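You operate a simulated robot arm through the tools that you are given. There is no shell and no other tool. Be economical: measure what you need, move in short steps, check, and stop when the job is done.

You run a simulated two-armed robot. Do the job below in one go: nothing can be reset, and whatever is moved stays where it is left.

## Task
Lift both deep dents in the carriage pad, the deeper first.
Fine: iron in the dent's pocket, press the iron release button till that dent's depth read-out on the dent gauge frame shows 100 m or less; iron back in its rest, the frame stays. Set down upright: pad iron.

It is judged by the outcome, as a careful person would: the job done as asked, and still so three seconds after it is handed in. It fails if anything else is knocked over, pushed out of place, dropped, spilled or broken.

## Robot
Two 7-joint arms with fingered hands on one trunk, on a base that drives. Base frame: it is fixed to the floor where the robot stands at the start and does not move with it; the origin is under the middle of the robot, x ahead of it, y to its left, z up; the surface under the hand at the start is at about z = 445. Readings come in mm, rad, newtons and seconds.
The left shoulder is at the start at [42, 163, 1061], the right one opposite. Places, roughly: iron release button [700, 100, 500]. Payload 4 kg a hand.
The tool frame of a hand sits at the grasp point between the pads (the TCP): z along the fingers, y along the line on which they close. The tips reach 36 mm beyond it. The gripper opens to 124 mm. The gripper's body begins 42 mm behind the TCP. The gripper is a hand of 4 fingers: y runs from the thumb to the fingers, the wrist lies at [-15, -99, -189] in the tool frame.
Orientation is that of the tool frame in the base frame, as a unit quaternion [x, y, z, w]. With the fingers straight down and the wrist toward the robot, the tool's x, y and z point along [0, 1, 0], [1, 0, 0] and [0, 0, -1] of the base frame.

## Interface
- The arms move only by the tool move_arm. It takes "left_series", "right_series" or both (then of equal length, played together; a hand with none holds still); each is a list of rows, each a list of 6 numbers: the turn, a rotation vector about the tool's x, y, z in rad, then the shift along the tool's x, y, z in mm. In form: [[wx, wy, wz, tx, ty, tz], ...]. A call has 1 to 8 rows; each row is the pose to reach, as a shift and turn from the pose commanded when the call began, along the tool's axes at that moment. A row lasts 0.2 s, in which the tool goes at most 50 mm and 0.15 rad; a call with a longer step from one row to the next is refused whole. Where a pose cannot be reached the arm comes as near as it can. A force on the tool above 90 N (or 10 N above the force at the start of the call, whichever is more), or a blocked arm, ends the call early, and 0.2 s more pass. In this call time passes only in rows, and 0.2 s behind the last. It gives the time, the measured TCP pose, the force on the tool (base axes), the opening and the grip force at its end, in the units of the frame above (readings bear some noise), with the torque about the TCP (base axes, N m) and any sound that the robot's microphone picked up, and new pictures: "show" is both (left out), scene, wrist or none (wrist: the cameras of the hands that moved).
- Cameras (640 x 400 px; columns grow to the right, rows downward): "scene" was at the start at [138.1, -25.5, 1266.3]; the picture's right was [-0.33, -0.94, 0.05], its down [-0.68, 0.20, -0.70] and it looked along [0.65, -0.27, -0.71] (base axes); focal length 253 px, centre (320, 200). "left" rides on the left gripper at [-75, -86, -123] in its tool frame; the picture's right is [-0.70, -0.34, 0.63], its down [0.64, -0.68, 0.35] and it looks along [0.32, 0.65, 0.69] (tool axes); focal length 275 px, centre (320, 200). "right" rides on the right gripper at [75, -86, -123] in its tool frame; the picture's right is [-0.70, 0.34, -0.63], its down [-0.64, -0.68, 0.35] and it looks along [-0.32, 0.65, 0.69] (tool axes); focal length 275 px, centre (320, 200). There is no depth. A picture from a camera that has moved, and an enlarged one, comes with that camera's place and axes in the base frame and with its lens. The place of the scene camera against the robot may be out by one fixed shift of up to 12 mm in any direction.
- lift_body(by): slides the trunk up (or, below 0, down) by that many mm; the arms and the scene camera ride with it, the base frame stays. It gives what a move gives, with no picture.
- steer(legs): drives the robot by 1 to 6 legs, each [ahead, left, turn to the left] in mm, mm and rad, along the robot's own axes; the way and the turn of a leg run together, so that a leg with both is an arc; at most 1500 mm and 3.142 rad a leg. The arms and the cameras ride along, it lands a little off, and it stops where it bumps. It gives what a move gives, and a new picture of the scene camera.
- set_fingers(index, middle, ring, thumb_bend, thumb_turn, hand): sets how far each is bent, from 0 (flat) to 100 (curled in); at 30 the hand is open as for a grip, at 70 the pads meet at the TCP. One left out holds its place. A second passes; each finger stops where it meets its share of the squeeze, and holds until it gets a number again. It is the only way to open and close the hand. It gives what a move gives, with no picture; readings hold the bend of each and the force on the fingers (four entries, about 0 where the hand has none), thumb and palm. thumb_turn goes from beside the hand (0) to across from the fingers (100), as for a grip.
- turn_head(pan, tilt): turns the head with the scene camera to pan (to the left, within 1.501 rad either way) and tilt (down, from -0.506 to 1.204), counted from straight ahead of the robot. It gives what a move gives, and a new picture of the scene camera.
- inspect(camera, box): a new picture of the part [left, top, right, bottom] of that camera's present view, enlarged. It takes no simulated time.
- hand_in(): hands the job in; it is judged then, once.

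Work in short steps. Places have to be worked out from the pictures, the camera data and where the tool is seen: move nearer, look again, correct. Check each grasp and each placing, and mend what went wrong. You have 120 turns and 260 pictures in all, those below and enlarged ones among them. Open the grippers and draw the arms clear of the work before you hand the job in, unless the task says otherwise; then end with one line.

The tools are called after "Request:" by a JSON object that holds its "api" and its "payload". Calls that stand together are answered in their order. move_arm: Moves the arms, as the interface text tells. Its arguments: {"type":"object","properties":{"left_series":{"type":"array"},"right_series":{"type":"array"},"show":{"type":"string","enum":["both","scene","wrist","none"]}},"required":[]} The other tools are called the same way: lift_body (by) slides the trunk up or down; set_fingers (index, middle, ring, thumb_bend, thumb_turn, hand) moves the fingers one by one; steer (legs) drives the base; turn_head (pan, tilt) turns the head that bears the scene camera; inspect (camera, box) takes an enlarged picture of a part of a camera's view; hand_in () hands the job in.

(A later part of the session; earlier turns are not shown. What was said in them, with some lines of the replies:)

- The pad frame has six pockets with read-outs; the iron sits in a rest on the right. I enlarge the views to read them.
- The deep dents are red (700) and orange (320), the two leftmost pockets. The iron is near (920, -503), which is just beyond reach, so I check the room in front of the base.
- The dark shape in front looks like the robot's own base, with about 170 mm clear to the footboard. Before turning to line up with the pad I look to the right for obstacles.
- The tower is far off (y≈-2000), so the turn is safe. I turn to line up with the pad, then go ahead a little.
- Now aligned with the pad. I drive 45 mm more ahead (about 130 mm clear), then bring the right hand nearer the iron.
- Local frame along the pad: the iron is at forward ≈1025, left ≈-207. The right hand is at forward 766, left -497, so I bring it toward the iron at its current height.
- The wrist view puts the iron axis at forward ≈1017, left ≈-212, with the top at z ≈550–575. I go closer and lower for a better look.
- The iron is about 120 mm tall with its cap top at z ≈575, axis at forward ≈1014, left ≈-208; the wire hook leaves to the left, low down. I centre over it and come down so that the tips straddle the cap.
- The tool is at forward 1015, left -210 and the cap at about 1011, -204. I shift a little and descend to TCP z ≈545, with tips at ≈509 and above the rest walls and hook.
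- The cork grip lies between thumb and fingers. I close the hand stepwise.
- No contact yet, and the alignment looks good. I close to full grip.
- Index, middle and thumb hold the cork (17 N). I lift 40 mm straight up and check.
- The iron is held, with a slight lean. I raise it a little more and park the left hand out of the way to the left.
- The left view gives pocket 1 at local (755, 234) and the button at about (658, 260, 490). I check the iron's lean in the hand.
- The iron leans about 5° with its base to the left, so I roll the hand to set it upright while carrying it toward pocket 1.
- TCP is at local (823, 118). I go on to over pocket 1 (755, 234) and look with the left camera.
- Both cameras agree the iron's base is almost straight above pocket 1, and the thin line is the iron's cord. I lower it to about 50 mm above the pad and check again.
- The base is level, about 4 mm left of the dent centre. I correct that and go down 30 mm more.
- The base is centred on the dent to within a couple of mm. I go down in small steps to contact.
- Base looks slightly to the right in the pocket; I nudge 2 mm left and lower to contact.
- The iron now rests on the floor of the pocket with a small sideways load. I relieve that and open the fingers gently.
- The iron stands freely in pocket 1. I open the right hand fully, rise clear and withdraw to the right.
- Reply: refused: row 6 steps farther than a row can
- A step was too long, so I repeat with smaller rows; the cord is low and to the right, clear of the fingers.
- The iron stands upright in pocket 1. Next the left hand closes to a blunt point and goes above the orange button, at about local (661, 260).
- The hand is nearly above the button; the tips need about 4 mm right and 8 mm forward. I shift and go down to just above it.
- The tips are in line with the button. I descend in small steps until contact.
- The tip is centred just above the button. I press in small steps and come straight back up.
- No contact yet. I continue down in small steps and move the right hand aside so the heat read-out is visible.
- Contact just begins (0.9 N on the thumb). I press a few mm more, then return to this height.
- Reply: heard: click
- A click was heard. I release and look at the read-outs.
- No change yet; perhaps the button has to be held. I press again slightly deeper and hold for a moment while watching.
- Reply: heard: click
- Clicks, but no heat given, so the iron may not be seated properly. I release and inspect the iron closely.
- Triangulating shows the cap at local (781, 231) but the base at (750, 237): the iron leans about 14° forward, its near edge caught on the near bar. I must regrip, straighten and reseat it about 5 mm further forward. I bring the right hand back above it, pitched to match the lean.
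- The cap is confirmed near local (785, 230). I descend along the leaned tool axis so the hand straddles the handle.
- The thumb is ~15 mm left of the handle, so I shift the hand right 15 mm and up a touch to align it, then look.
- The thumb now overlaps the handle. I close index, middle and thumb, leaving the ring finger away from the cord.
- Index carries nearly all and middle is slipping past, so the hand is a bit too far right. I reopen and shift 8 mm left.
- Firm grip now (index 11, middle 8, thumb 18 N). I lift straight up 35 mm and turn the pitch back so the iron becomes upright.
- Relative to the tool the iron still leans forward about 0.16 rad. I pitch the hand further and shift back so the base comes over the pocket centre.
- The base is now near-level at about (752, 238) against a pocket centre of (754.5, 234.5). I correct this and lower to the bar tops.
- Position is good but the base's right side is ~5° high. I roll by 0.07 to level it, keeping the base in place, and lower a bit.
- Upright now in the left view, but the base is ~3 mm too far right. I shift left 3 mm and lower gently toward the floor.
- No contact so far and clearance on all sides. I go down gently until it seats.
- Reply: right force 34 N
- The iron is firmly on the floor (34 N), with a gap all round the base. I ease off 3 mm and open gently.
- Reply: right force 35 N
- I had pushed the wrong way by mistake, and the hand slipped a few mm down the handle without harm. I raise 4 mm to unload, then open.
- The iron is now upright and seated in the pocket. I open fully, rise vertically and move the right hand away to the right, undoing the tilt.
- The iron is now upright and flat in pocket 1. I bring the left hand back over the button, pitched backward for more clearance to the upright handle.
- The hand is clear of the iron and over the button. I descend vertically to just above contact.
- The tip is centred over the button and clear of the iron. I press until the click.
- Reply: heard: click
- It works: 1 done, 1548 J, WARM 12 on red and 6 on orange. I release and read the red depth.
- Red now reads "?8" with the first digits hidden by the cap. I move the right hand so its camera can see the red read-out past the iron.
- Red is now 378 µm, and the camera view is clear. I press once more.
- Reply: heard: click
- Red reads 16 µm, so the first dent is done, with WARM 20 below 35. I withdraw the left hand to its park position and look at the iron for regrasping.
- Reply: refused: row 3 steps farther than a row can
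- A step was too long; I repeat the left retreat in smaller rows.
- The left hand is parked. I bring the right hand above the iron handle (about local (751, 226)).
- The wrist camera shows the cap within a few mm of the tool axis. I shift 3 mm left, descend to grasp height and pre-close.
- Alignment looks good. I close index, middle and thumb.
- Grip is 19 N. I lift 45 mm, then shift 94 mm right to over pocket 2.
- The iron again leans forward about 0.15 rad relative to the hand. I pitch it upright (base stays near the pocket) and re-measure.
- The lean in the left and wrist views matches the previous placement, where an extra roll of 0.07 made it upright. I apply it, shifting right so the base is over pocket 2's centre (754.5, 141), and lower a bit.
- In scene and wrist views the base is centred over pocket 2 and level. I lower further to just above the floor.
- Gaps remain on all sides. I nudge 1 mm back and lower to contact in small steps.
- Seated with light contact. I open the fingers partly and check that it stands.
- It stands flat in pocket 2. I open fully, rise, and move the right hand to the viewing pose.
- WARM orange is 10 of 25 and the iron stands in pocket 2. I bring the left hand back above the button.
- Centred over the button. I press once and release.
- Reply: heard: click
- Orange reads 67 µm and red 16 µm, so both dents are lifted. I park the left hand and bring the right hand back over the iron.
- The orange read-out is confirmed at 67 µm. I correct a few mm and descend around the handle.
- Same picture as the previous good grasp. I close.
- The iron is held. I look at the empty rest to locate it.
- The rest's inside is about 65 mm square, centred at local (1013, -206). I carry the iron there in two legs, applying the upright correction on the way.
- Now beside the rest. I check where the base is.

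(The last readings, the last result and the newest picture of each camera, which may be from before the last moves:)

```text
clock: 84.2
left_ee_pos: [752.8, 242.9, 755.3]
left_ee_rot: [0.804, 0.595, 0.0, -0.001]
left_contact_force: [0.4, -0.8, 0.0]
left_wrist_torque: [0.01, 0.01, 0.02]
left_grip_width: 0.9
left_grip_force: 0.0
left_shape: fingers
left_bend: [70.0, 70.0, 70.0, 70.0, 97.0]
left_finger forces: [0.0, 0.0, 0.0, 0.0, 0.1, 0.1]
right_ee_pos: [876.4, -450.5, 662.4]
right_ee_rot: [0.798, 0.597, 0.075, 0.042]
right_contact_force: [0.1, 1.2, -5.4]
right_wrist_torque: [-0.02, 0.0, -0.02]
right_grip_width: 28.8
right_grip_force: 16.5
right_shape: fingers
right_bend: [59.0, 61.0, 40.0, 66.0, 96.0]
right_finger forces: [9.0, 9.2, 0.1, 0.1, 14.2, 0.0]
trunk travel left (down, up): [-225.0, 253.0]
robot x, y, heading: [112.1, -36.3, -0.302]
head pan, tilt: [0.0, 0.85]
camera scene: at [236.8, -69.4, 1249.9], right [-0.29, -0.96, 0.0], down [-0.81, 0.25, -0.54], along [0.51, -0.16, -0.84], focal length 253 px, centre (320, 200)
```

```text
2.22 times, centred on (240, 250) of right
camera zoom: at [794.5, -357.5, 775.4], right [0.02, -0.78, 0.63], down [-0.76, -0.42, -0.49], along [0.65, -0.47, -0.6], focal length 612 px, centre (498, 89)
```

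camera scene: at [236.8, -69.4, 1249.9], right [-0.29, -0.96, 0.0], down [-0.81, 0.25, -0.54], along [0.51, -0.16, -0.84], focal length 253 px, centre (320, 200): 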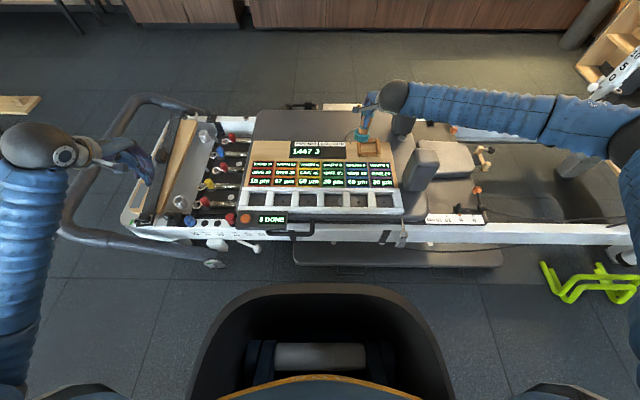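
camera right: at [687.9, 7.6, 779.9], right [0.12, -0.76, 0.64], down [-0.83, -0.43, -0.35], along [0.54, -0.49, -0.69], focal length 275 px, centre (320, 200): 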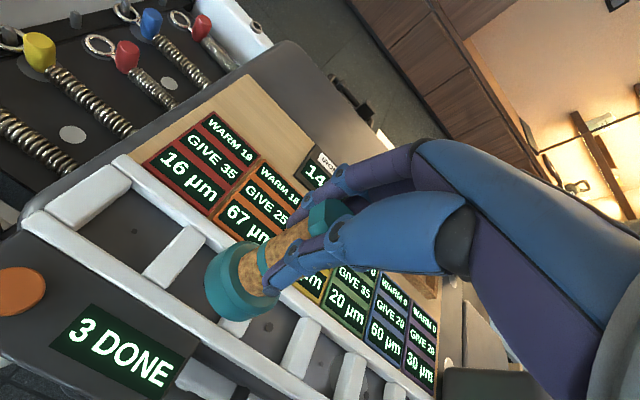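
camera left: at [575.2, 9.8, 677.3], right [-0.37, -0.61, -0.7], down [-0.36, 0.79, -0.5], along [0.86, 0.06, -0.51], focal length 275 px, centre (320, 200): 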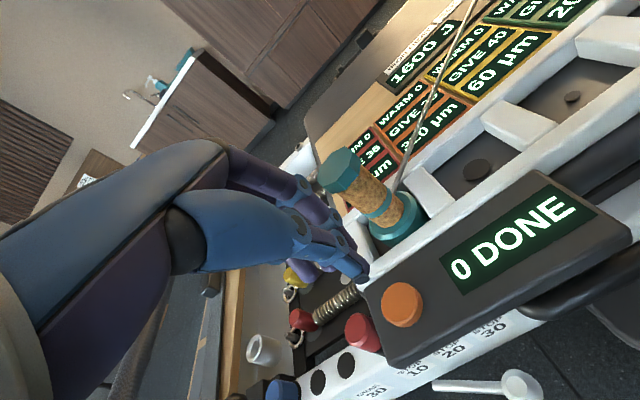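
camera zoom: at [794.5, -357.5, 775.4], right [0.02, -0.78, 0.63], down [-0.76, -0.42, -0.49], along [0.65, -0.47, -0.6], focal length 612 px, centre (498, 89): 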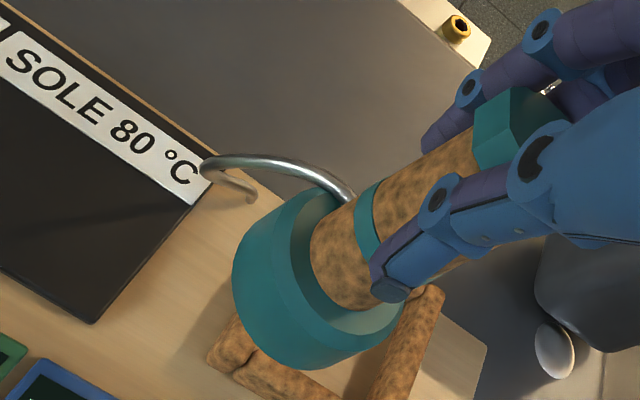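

In this clear view the iron leans right by about 0.12 rad (its right side is lower). I roll back 0.13 and move over the rest centre.

Request:
{"api": "move_arm", "payload": {"right_series": [[0, -0.07, 0, -18, 17, 0], [0, -0.13, 0, -35, 35, 0]], "show": "none"}}

Request:
{"api": "inspect", "payload": {"camera": "scene", "box": [340, 100, 400, 165]}}

Request:
{"api": "inspect", "payload": {"camera": "right", "box": [120, 160, 360, 340]}}

```text
clock: 84.8
left_ee_pos: [753.8, 242.7, 754.7]
left_ee_rot: [0.805, 0.594, 0.0, -0.001]
left_contact_force: [-0.3, -0.3, -0.5]
left_wrist_torque: [0.0, 0.02, -0.02]
left_grip_width: 0.9
left_grip_force: 0.1
left_shape: fingers
left_bend: [70.0, 70.0, 70.0, 70.0, 97.0]
left_finger forces: [0.0, 0.0, 0.0, 0.1, 0.1, 0.0]
right_ee_pos: [899.9, -495.8, 666.5]
right_ee_rot: [0.802, 0.592, 0.023, 0.081]
right_contact_force: [0.0, -0.6, -3.7]
right_wrist_torque: [-0.01, 0.0, -0.04]
right_grip_width: 28.5
right_grip_force: 16.3
right_shape: fingers
right_bend: [59.0, 61.0, 40.0, 66.0, 96.0]
right_finger forces: [8.7, 9.6, 0.0, 0.1, 14.6, 0.1]
trunk travel left (down, up): [-225.0, 253.0]
robot x, y, heading: [114.1, -34.8, -0.298]
head pan, tilt: [0.0, 0.85]
```

```text
6.15 times, centred on (370, 132) of scene
camera zoom: at [236.9, -68.8, 1249.9], right [-0.3, -0.96, 0.0], down [-0.81, 0.25, -0.54], along [0.51, -0.16, -0.84], focal length 1558 px, centre (12, 615)
```

zoom: 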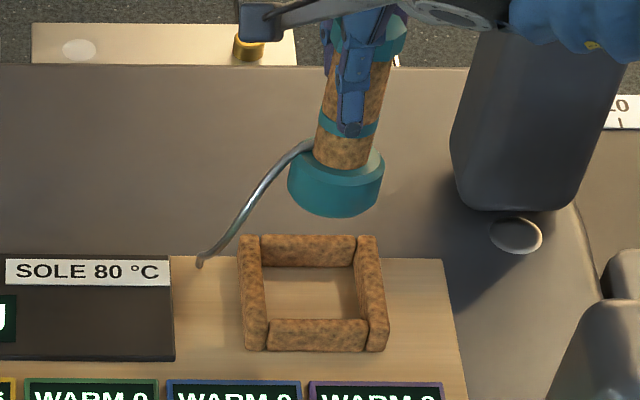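

```text
2.22 times, centred on (240, 250) of right
camera zoom: at [824.7, -386.5, 769.2], right [0.03, -0.69, 0.72], down [-0.79, -0.46, -0.41], along [0.61, -0.56, -0.56], focal length 612 px, centre (498, 89)
```

zoom: 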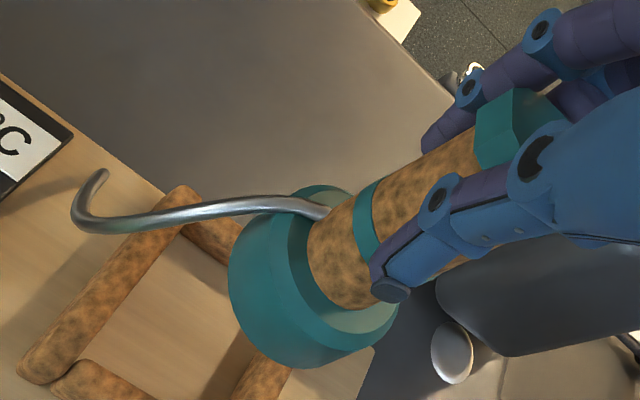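

Now it is level and upright, with base at (1014, -203). I lower 65 mm vertically with a 3 mm shift right.

Request:
{"api": "move_arm", "payload": {"right_series": [[0, 0, 0, -2, -3, 20], [0, 0, 0, -1, -6, 42], [0, 0, 0, 1, -10, 64]], "show": "none"}}

Request:
{"api": "inspect", "payload": {"camera": "scene", "box": [340, 110, 400, 165]}}

Request:
{"api": "inspect", "payload": {"camera": "right", "box": [120, 160, 360, 340]}}

```text
clock: 85.6
left_ee_pos: [753.6, 240.8, 755.5]
left_ee_rot: [0.805, 0.594, -0.001, -0.001]
left_contact_force: [-0.1, -1.0, 0.2]
left_wrist_torque: [-0.04, 0.02, 0.01]
left_grip_width: 1.1
left_grip_force: 0.1
left_shape: fingers
left_bend: [70.0, 70.0, 70.0, 70.0, 97.0]
left_finger forces: [0.0, 0.0, 0.0, 0.0, 0.1, 0.1]
right_ee_pos: [901.6, -498.7, 600.3]
right_ee_rot: [0.802, 0.592, 0.024, 0.082]
right_contact_force: [-0.5, 0.8, -4.5]
right_wrist_torque: [-0.02, 0.0, 0.01]
right_grip_width: 29.0
right_grip_force: 16.5
right_shape: fingers
right_bend: [59.0, 61.0, 40.0, 66.0, 96.0]
right_finger forces: [8.3, 9.8, 0.0, 0.0, 14.4, 0.0]
trunk travel left (down, up): [-225.0, 253.0]
robot x, y, heading: [110.1, -36.6, -0.303]
head pan, tilt: [0.0, 0.85]
```

```text
7.27 times, centred on (370, 138) of scene
camera zoom: at [237.2, -69.1, 1249.8], right [-0.3, -0.96, 0.0], down [-0.81, 0.25, -0.54], along [0.51, -0.16, -0.84], focal length 1842 px, centre (-44, 654)
```

zoom: 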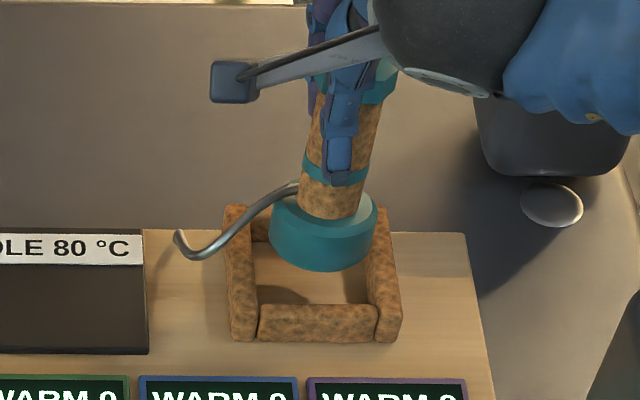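

```text
2.22 times, centred on (240, 250) of right
camera zoom: at [825.0, -388.8, 703.3], right [0.03, -0.69, 0.72], down [-0.79, -0.45, -0.41], along [0.61, -0.56, -0.56], focal length 612 px, centre (498, 89)
```

zoom: 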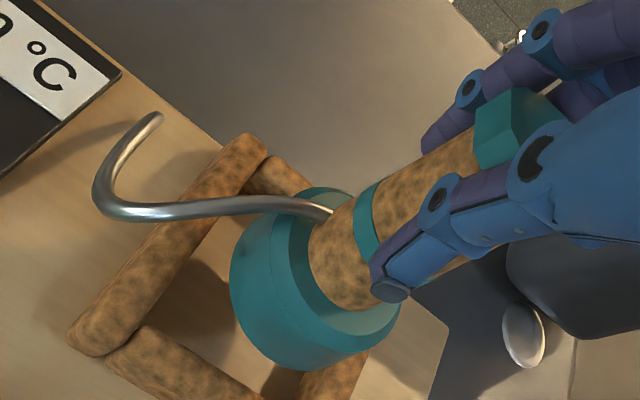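

The base is at (1013.4, -205.4), right over the centre. I lower 28 mm more.

Request:
{"api": "move_arm", "payload": {"right_series": [[0, 0, 0, 1, -2, 14], [0, 0, 0, 2, -4, 27]], "show": "none"}}

Request:
{"api": "inspect", "payload": {"camera": "scene", "box": [340, 110, 400, 165]}}

Request:
{"api": "inspect", "payload": {"camera": "right", "box": [120, 160, 360, 340]}}

```text
clock: 86.2
left_ee_pos: [752.8, 241.7, 756.2]
left_ee_rot: [0.804, 0.595, -0.001, -0.001]
left_contact_force: [0.3, -0.7, 0.7]
left_wrist_torque: [-0.04, -0.01, -0.02]
left_grip_width: 0.9
left_grip_force: 0.1
left_shape: fingers
left_bend: [70.0, 70.0, 70.0, 70.0, 97.0]
left_finger forces: [0.1, 0.0, 0.1, 0.0, 0.1, 0.0]
right_ee_pos: [901.2, -499.2, 571.2]
right_ee_rot: [0.801, 0.592, 0.023, 0.081]
right_contact_force: [0.1, -0.1, -4.9]
right_wrist_torque: [0.02, 0.02, -0.01]
right_grip_width: 28.8
right_grip_force: 16.6
right_shape: fingers
right_bend: [59.0, 61.0, 40.0, 66.0, 96.0]
right_finger forces: [8.2, 9.7, 0.1, 0.1, 14.4, 0.1]
trunk travel left (down, up): [-225.0, 253.0]
robot x, y, heading: [112.5, -32.5, -0.298]
head pan, tilt: [0.0, 0.85]
```

```text
7.27 times, centred on (370, 138) of scene
camera zoom: at [236.9, -68.9, 1249.9], right [-0.29, -0.96, 0.0], down [-0.81, 0.25, -0.54], along [0.51, -0.16, -0.84], focal length 1842 px, centre (-44, 654)
```

zoom: 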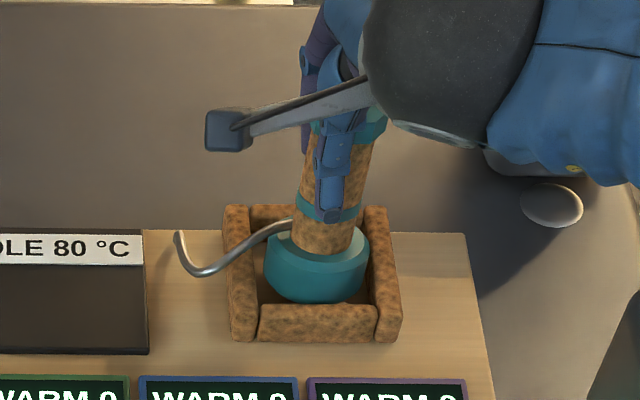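

```text
2.22 times, centred on (240, 250) of right
camera zoom: at [825.5, -389.8, 675.4], right [0.03, -0.69, 0.72], down [-0.79, -0.46, -0.41], along [0.61, -0.56, -0.56], focal length 612 px, centre (498, 89)
```

zoom: 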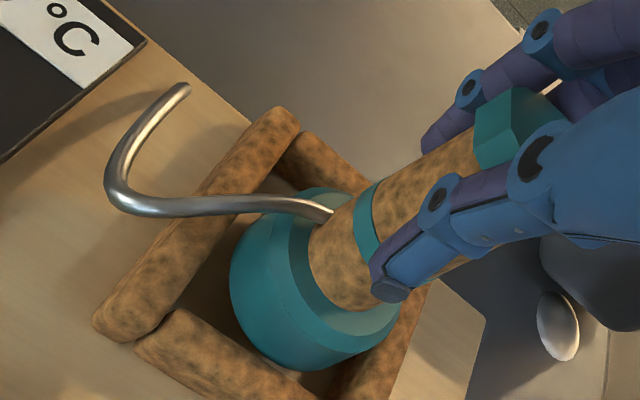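

It sits inside the walls, perhaps 1–2 mm near the front. I nudge forward 2 mm and lower to contact.

Request:
{"api": "move_arm", "payload": {"right_series": [[0, 0, 0, 0, 2, 4], [0, 0, 0, 1, 1, 9], [0, 0, 0, 1, 0, 13]], "show": "none"}}

Request:
{"api": "inspect", "payload": {"camera": "scene", "box": [340, 110, 400, 165]}}

Request:
{"api": "inspect", "payload": {"camera": "right", "box": [120, 160, 360, 340]}}

```text
clock: 87.0
left_ee_pos: [751.3, 240.4, 756.6]
left_ee_rot: [0.805, 0.594, 0.0, 0.0]
left_contact_force: [0.2, 1.0, -0.3]
left_wrist_torque: [0.01, 0.01, 0.0]
left_grip_width: 1.1
left_grip_force: 0.0
left_shape: fingers
left_bend: [70.0, 70.0, 70.0, 70.0, 97.0]
left_finger forces: [0.0, 0.1, 0.1, 0.0, 0.0, 0.0]
right_ee_pos: [905.8, -497.4, 564.0]
right_ee_rot: [0.802, 0.592, 0.025, 0.083]
right_contact_force: [-1.0, 1.1, 15.8]
right_wrist_torque: [-0.04, -0.21, 0.02]
right_grip_width: 28.1
right_grip_force: 19.7
right_shape: fingers
right_bend: [59.0, 61.0, 40.0, 67.0, 96.0]
right_finger forces: [8.2, 9.9, 0.0, 0.0, 20.2, 0.0]
trunk travel left (down, up): [-225.0, 253.0]
robot x, y, heading: [111.5, -30.6, -0.299]
head pan, tilt: [0.0, 0.85]
```

```text
7.27 times, centred on (370, 138) of scene
camera zoom: at [235.3, -67.9, 1250.6], right [-0.29, -0.96, 0.0], down [-0.81, 0.25, -0.54], along [0.51, -0.16, -0.84], focal length 1842 px, centre (-44, 654)
```

zoom: 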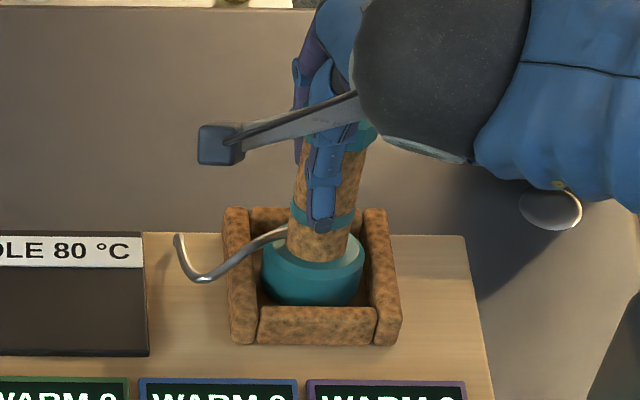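

```text
2.22 times, centred on (240, 250) of right
camera zoom: at [828.8, -388.7, 666.1], right [0.02, -0.69, 0.72], down [-0.79, -0.46, -0.41], along [0.62, -0.56, -0.56], focal length 612 px, centre (498, 89)
```

zoom: 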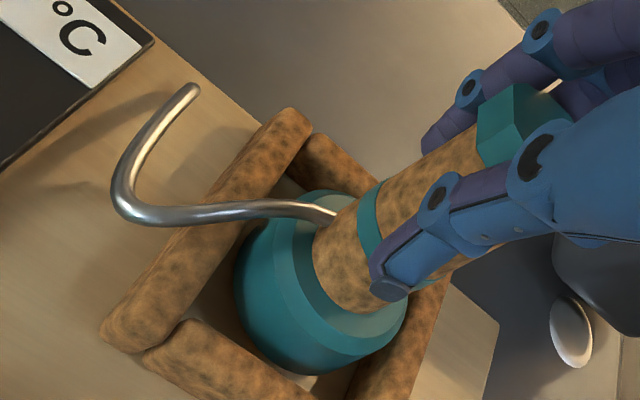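

Contact at a height and look like the original rest position. I open the fingers partly and check that it settles.

Request:
{"api": "set_fingers", "payload": {"hand": "right", "index": 52, "middle": 54, "thumb_bend": 57}}

Request:
{"api": "inspect", "payload": {"camera": "scene", "box": [340, 110, 400, 165]}}

Request:
{"api": "inspect", "payload": {"camera": "right", "box": [120, 160, 360, 340]}}

```text
clock: 88.0
left_ee_pos: [752.9, 242.5, 755.0]
left_ee_rot: [0.804, 0.594, -0.001, -0.001]
left_contact_force: [-0.8, 0.3, 0.4]
left_wrist_torque: [-0.03, 0.01, 0.01]
left_grip_width: 0.9
left_grip_force: 0.1
left_shape: fingers
left_bend: [70.0, 70.0, 70.0, 70.0, 97.0]
left_finger forces: [0.0, 0.1, 0.0, 0.1, 0.0, 0.0]
right_ee_pos: [903.6, -497.3, 558.4]
right_ee_rot: [0.801, 0.592, 0.023, 0.082]
right_contact_force: [-0.5, -0.9, -0.2]
right_wrist_torque: [0.01, 0.03, -0.01]
right_grip_width: 50.5
right_grip_force: 0.2
right_shape: fingers
right_bend: [52.0, 54.0, 40.0, 56.0, 97.0]
right_finger forces: [0.1, 0.0, 0.0, 0.1, 0.9, 0.0]
trunk travel left (down, up): [-225.0, 253.0]
robot x, y, heading: [111.3, -33.5, -0.297]
head pan, tilt: [0.0, 0.85]
```

```text
7.27 times, centred on (370, 138) of scene
camera zoom: at [236.6, -68.7, 1249.9], right [-0.29, -0.96, 0.0], down [-0.81, 0.25, -0.54], along [0.51, -0.16, -0.84], focal length 1842 px, centre (-44, 654)
```

zoom: 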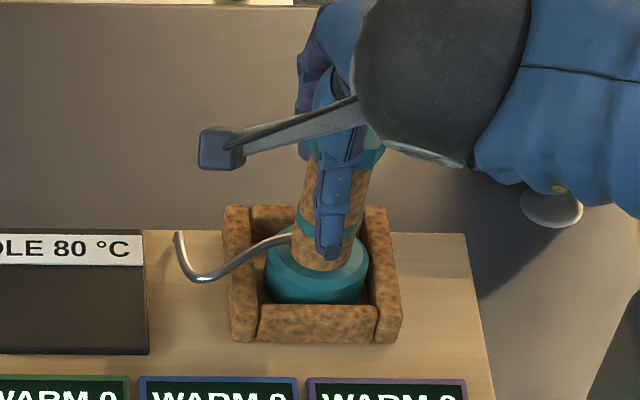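

```text
2.22 times, centred on (240, 250) of right
camera zoom: at [828.2, -389.4, 662.1], right [0.03, -0.69, 0.72], down [-0.79, -0.46, -0.41], along [0.61, -0.56, -0.56], focal length 612 px, centre (498, 89)
```

zoom: 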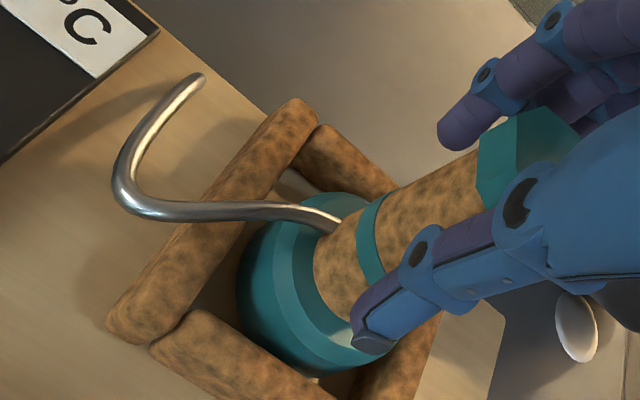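

It stands flat in the rest. I open fully and rise vertically.

Request:
{"api": "set_fingers", "payload": {"hand": "right", "index": 30, "middle": 30, "ring": 30, "thumb_bend": 30}}

Request:
{"api": "move_arm", "payload": {"right_series": [[0, 0, 0, -2, 5, -30], [0, 0, 0, -4, 11, -70], [0, 0, 0, -7, 17, -110], [0, 0, 0, -8, 22, -145], [0.05, 0.02, 0, -20, 10, -160], [0.1, 0.04, 0, -50, -25, -165], [0.15, 0.06, 0, -80, -60, -165]], "show": "wrist"}}

Request:
{"api": "inspect", "payload": {"camera": "scene", "box": [340, 110, 400, 165]}}

Request:
{"api": "inspect", "payload": {"camera": "scene", "box": [220, 110, 420, 230]}}

```text
clock: 89.0
left_ee_pos: [752.7, 242.0, 755.4]
left_ee_rot: [0.804, 0.594, 0.0, 0.0]
left_contact_force: [-0.4, 0.9, -0.6]
left_wrist_torque: [0.0, -0.02, 0.01]
left_grip_width: 1.0
left_grip_force: 0.0
left_shape: fingers
left_bend: [70.0, 70.0, 70.0, 70.0, 97.0]
left_finger forces: [0.0, 0.0, 0.2, 0.0, 0.1, 0.0]
right_ee_pos: [903.7, -498.0, 559.3]
right_ee_rot: [0.801, 0.592, 0.023, 0.081]
right_contact_force: [0.4, -0.8, 0.7]
right_wrist_torque: [0.02, 0.01, -0.04]
right_grip_width: 122.8
right_grip_force: 0.0
right_shape: fingers
right_bend: [30.0, 30.0, 30.0, 30.0, 97.0]
right_finger forces: [0.0, 0.1, 0.1, 0.0, 0.0, 0.0]
trunk travel left (down, up): [-225.0, 253.0]
robot x, y, heading: [108.5, -36.0, -0.301]
head pan, tilt: [0.0, 0.85]
```

```text
clock: 90.6
left_ee_pos: [753.0, 243.0, 756.7]
left_ee_rot: [0.804, 0.594, 0.0, 0.0]
left_contact_force: [-0.8, -0.1, 0.4]
left_wrist_torque: [0.0, -0.02, -0.01]
left_grip_width: 1.2
left_grip_force: 0.1
left_shape: fingers
left_bend: [70.0, 70.0, 70.0, 70.0, 97.0]
left_finger forces: [0.0, 0.1, 0.0, 0.0, 0.0, 0.1]
right_ee_pos: [799.8, -536.7, 717.8]
right_ee_rot: [0.803, 0.596, 0.004, 0.004]
right_contact_force: [0.4, 0.6, -0.1]
right_wrist_torque: [-0.02, 0.01, 0.03]
right_grip_width: 123.2
right_grip_force: 0.1
right_shape: fingers
right_bend: [30.0, 30.0, 30.0, 30.0, 97.0]
right_finger forces: [0.0, 0.0, 0.0, 0.1, 0.0, 0.0]
trunk travel left (down, up): [-225.0, 253.0]
robot x, y, heading: [112.2, -33.7, -0.3]
head pan, tilt: [0.0, 0.85]
camera right: at [737.5, -439.3, 839.6], right [0.11, -0.76, 0.64], down [-0.84, -0.42, -0.35], along [0.54, -0.49, -0.69], focal length 275 px, centre (320, 200)
```

right: 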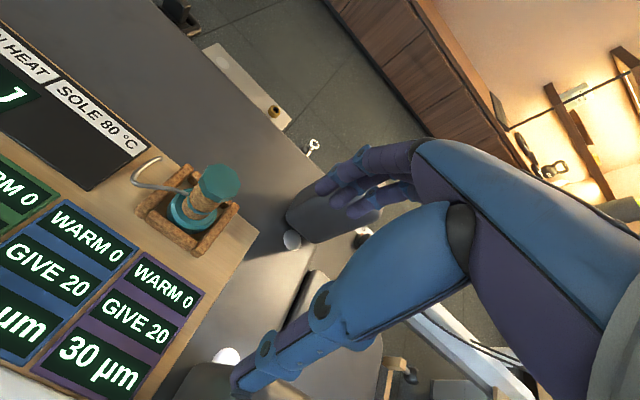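

```text
7.27 times, centred on (370, 138) of scene
camera zoom: at [236.1, -68.8, 1250.0], right [-0.29, -0.96, 0.0], down [-0.81, 0.25, -0.54], along [0.51, -0.16, -0.84], focal length 1842 px, centre (-44, 654)
```

zoom: 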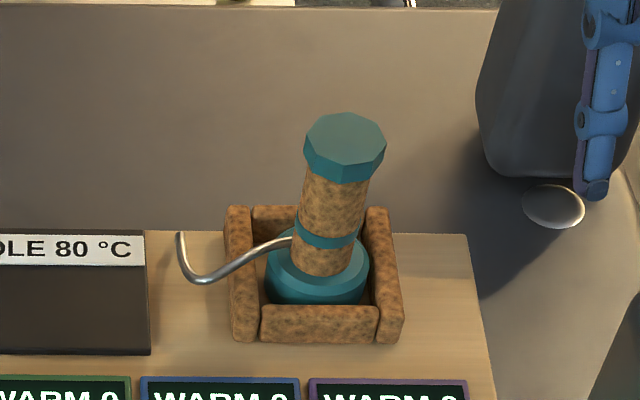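

```text
3.20 times, centred on (320, 170) of scene
camera zoom: at [236.1, -68.8, 1250.0], right [-0.29, -0.96, 0.0], down [-0.81, 0.25, -0.54], along [0.51, -0.16, -0.84], focal length 810 px, centre (320, 296)
```

zoom: 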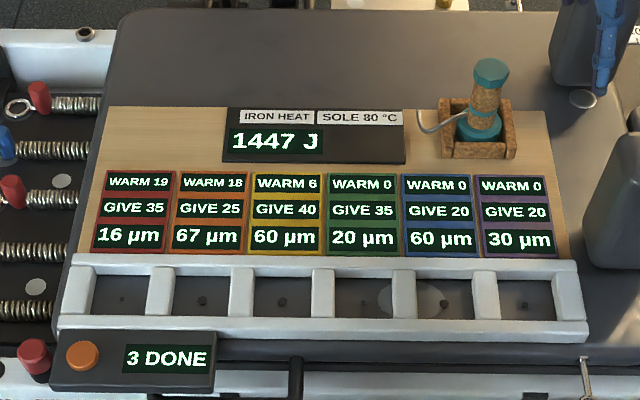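

Red 16 µm, orange 67 µm, the iron upright in its rest and the frame untouched. I open the left hand and draw the right arm up and back, clear of the work.

Request:
{"api": "set_fingers", "payload": {"hand": "left", "index": 30, "middle": 30, "ring": 30, "thumb_bend": 30}}

Request:
{"api": "move_arm", "payload": {"right_series": [[0, 0, 0, -20, -20, -30], [0, 0, 0, -45, -45, -60], [0, 0, 0, -75, -75, -75], [0, 0, 0, -105, -105, -80], [0, 0, 0, -135, -135, -80]], "left_series": [[0, 0, 0, 0, -5, -20], [0, 0, 0, 0, -10, -40], [0, 0, 0, 0, -20, -60], [0, 0, 0, 0, -30, -60], [0, 0, 0, 0, -40, -60]], "show": "scene"}}

Request:
{"api": "inspect", "payload": {"camera": "scene", "box": [220, 110, 420, 230]}}

```text
clock: 91.6
left_ee_pos: [751.3, 242.6, 754.7]
left_ee_rot: [0.804, 0.594, -0.001, 0.0]
left_contact_force: [-0.5, -1.0, 0.0]
left_wrist_torque: [0.03, 0.01, 0.0]
left_grip_width: 123.1
left_grip_force: 0.0
left_shape: fingers
left_bend: [30.0, 30.0, 30.0, 30.0, 97.0]
left_finger forces: [0.1, 0.1, 0.0, 0.0, 0.0, 0.1]
right_ee_pos: [798.0, -537.8, 716.3]
right_ee_rot: [0.804, 0.595, 0.005, 0.004]
right_contact_force: [0.2, 0.1, 0.2]
right_wrist_torque: [0.0, -0.01, 0.01]
right_grip_width: 123.2
right_grip_force: 0.1
right_shape: fingers
right_bend: [30.0, 30.0, 30.0, 30.0, 97.0]
right_finger forces: [0.0, 0.0, 0.0, 0.0, 0.1, 0.0]
trunk travel left (down, up): [-225.0, 253.0]
robot x, y, heading: [109.4, -32.2, -0.302]
head pan, tilt: [0.0, 0.85]
```

```text
clock: 92.8
left_ee_pos: [714.2, 255.3, 817.9]
left_ee_rot: [0.804, 0.594, 0.001, 0.0]
left_contact_force: [-0.3, -0.2, 1.0]
left_wrist_torque: [-0.01, -0.01, -0.01]
left_grip_width: 123.3
left_grip_force: 0.0
left_shape: fingers
left_bend: [30.0, 30.0, 30.0, 30.0, 97.0]
left_finger forces: [0.1, 0.1, 0.1, 0.0, 0.0, 0.1]
right_ee_pos: [629.4, -628.9, 795.5]
right_ee_rot: [0.804, 0.595, 0.003, 0.004]
right_contact_force: [-0.3, 0.8, 1.2]
right_wrist_torque: [0.04, -0.03, 0.02]
right_grip_width: 122.9
right_grip_force: 0.0
right_shape: fingers
right_bend: [30.0, 30.0, 30.0, 30.0, 97.0]
right_finger forces: [0.1, 0.1, 0.0, 0.1, 0.0, 0.0]
trunk travel left (down, up): [-225.0, 253.0]
robot x, y, heading: [109.8, -32.1, -0.297]
head pan, tilt: [0.0, 0.85]
camera scene: at [235.4, -68.7, 1250.2], right [-0.29, -0.96, 0.0], down [-0.81, 0.25, -0.54], along [0.51, -0.16, -0.84], focal length 253 px, centre (320, 200)
```

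scene: 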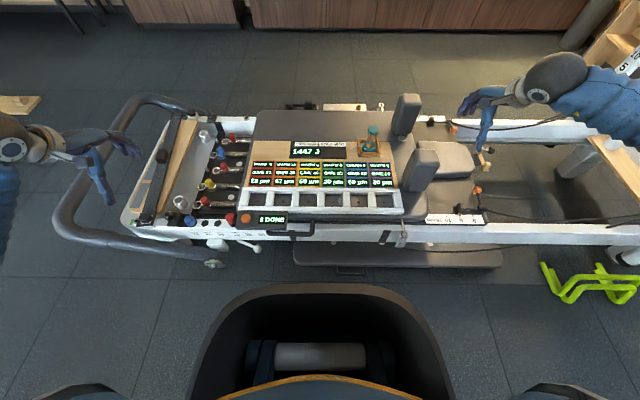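

```text
3.20 times, centred on (320, 170) of scene
camera zoom: at [235.4, -68.7, 1250.2], right [-0.29, -0.96, 0.0], down [-0.81, 0.25, -0.54], along [0.51, -0.16, -0.84], focal length 810 px, centre (320, 296)
```

zoom: 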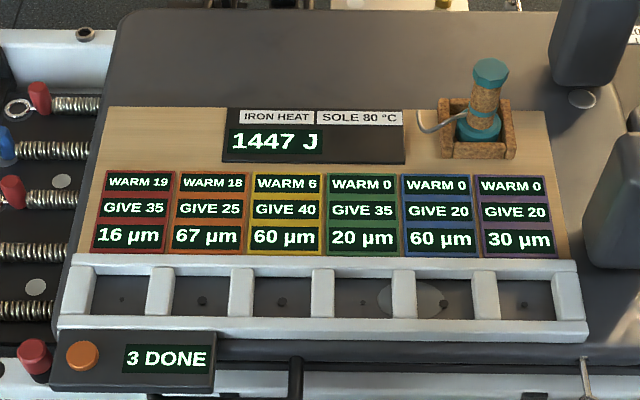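

Both arms are clear with hands open, the read-outs show 16 and 67 µm, and the iron stands upright in its rest. I hand the job in.

Request:
{"api": "hand_in", "payload": {}}

```text
The job is handed in.
```

I lifted both deep dents, the deeper one first: they now read 16 µm (from 700) and 67 µm (from 320). The iron is back upright in its rest and the frame is in place. The iron first seated at a tilt in the deeper dent's pocket, so two early presses did nothing until I reseated it.
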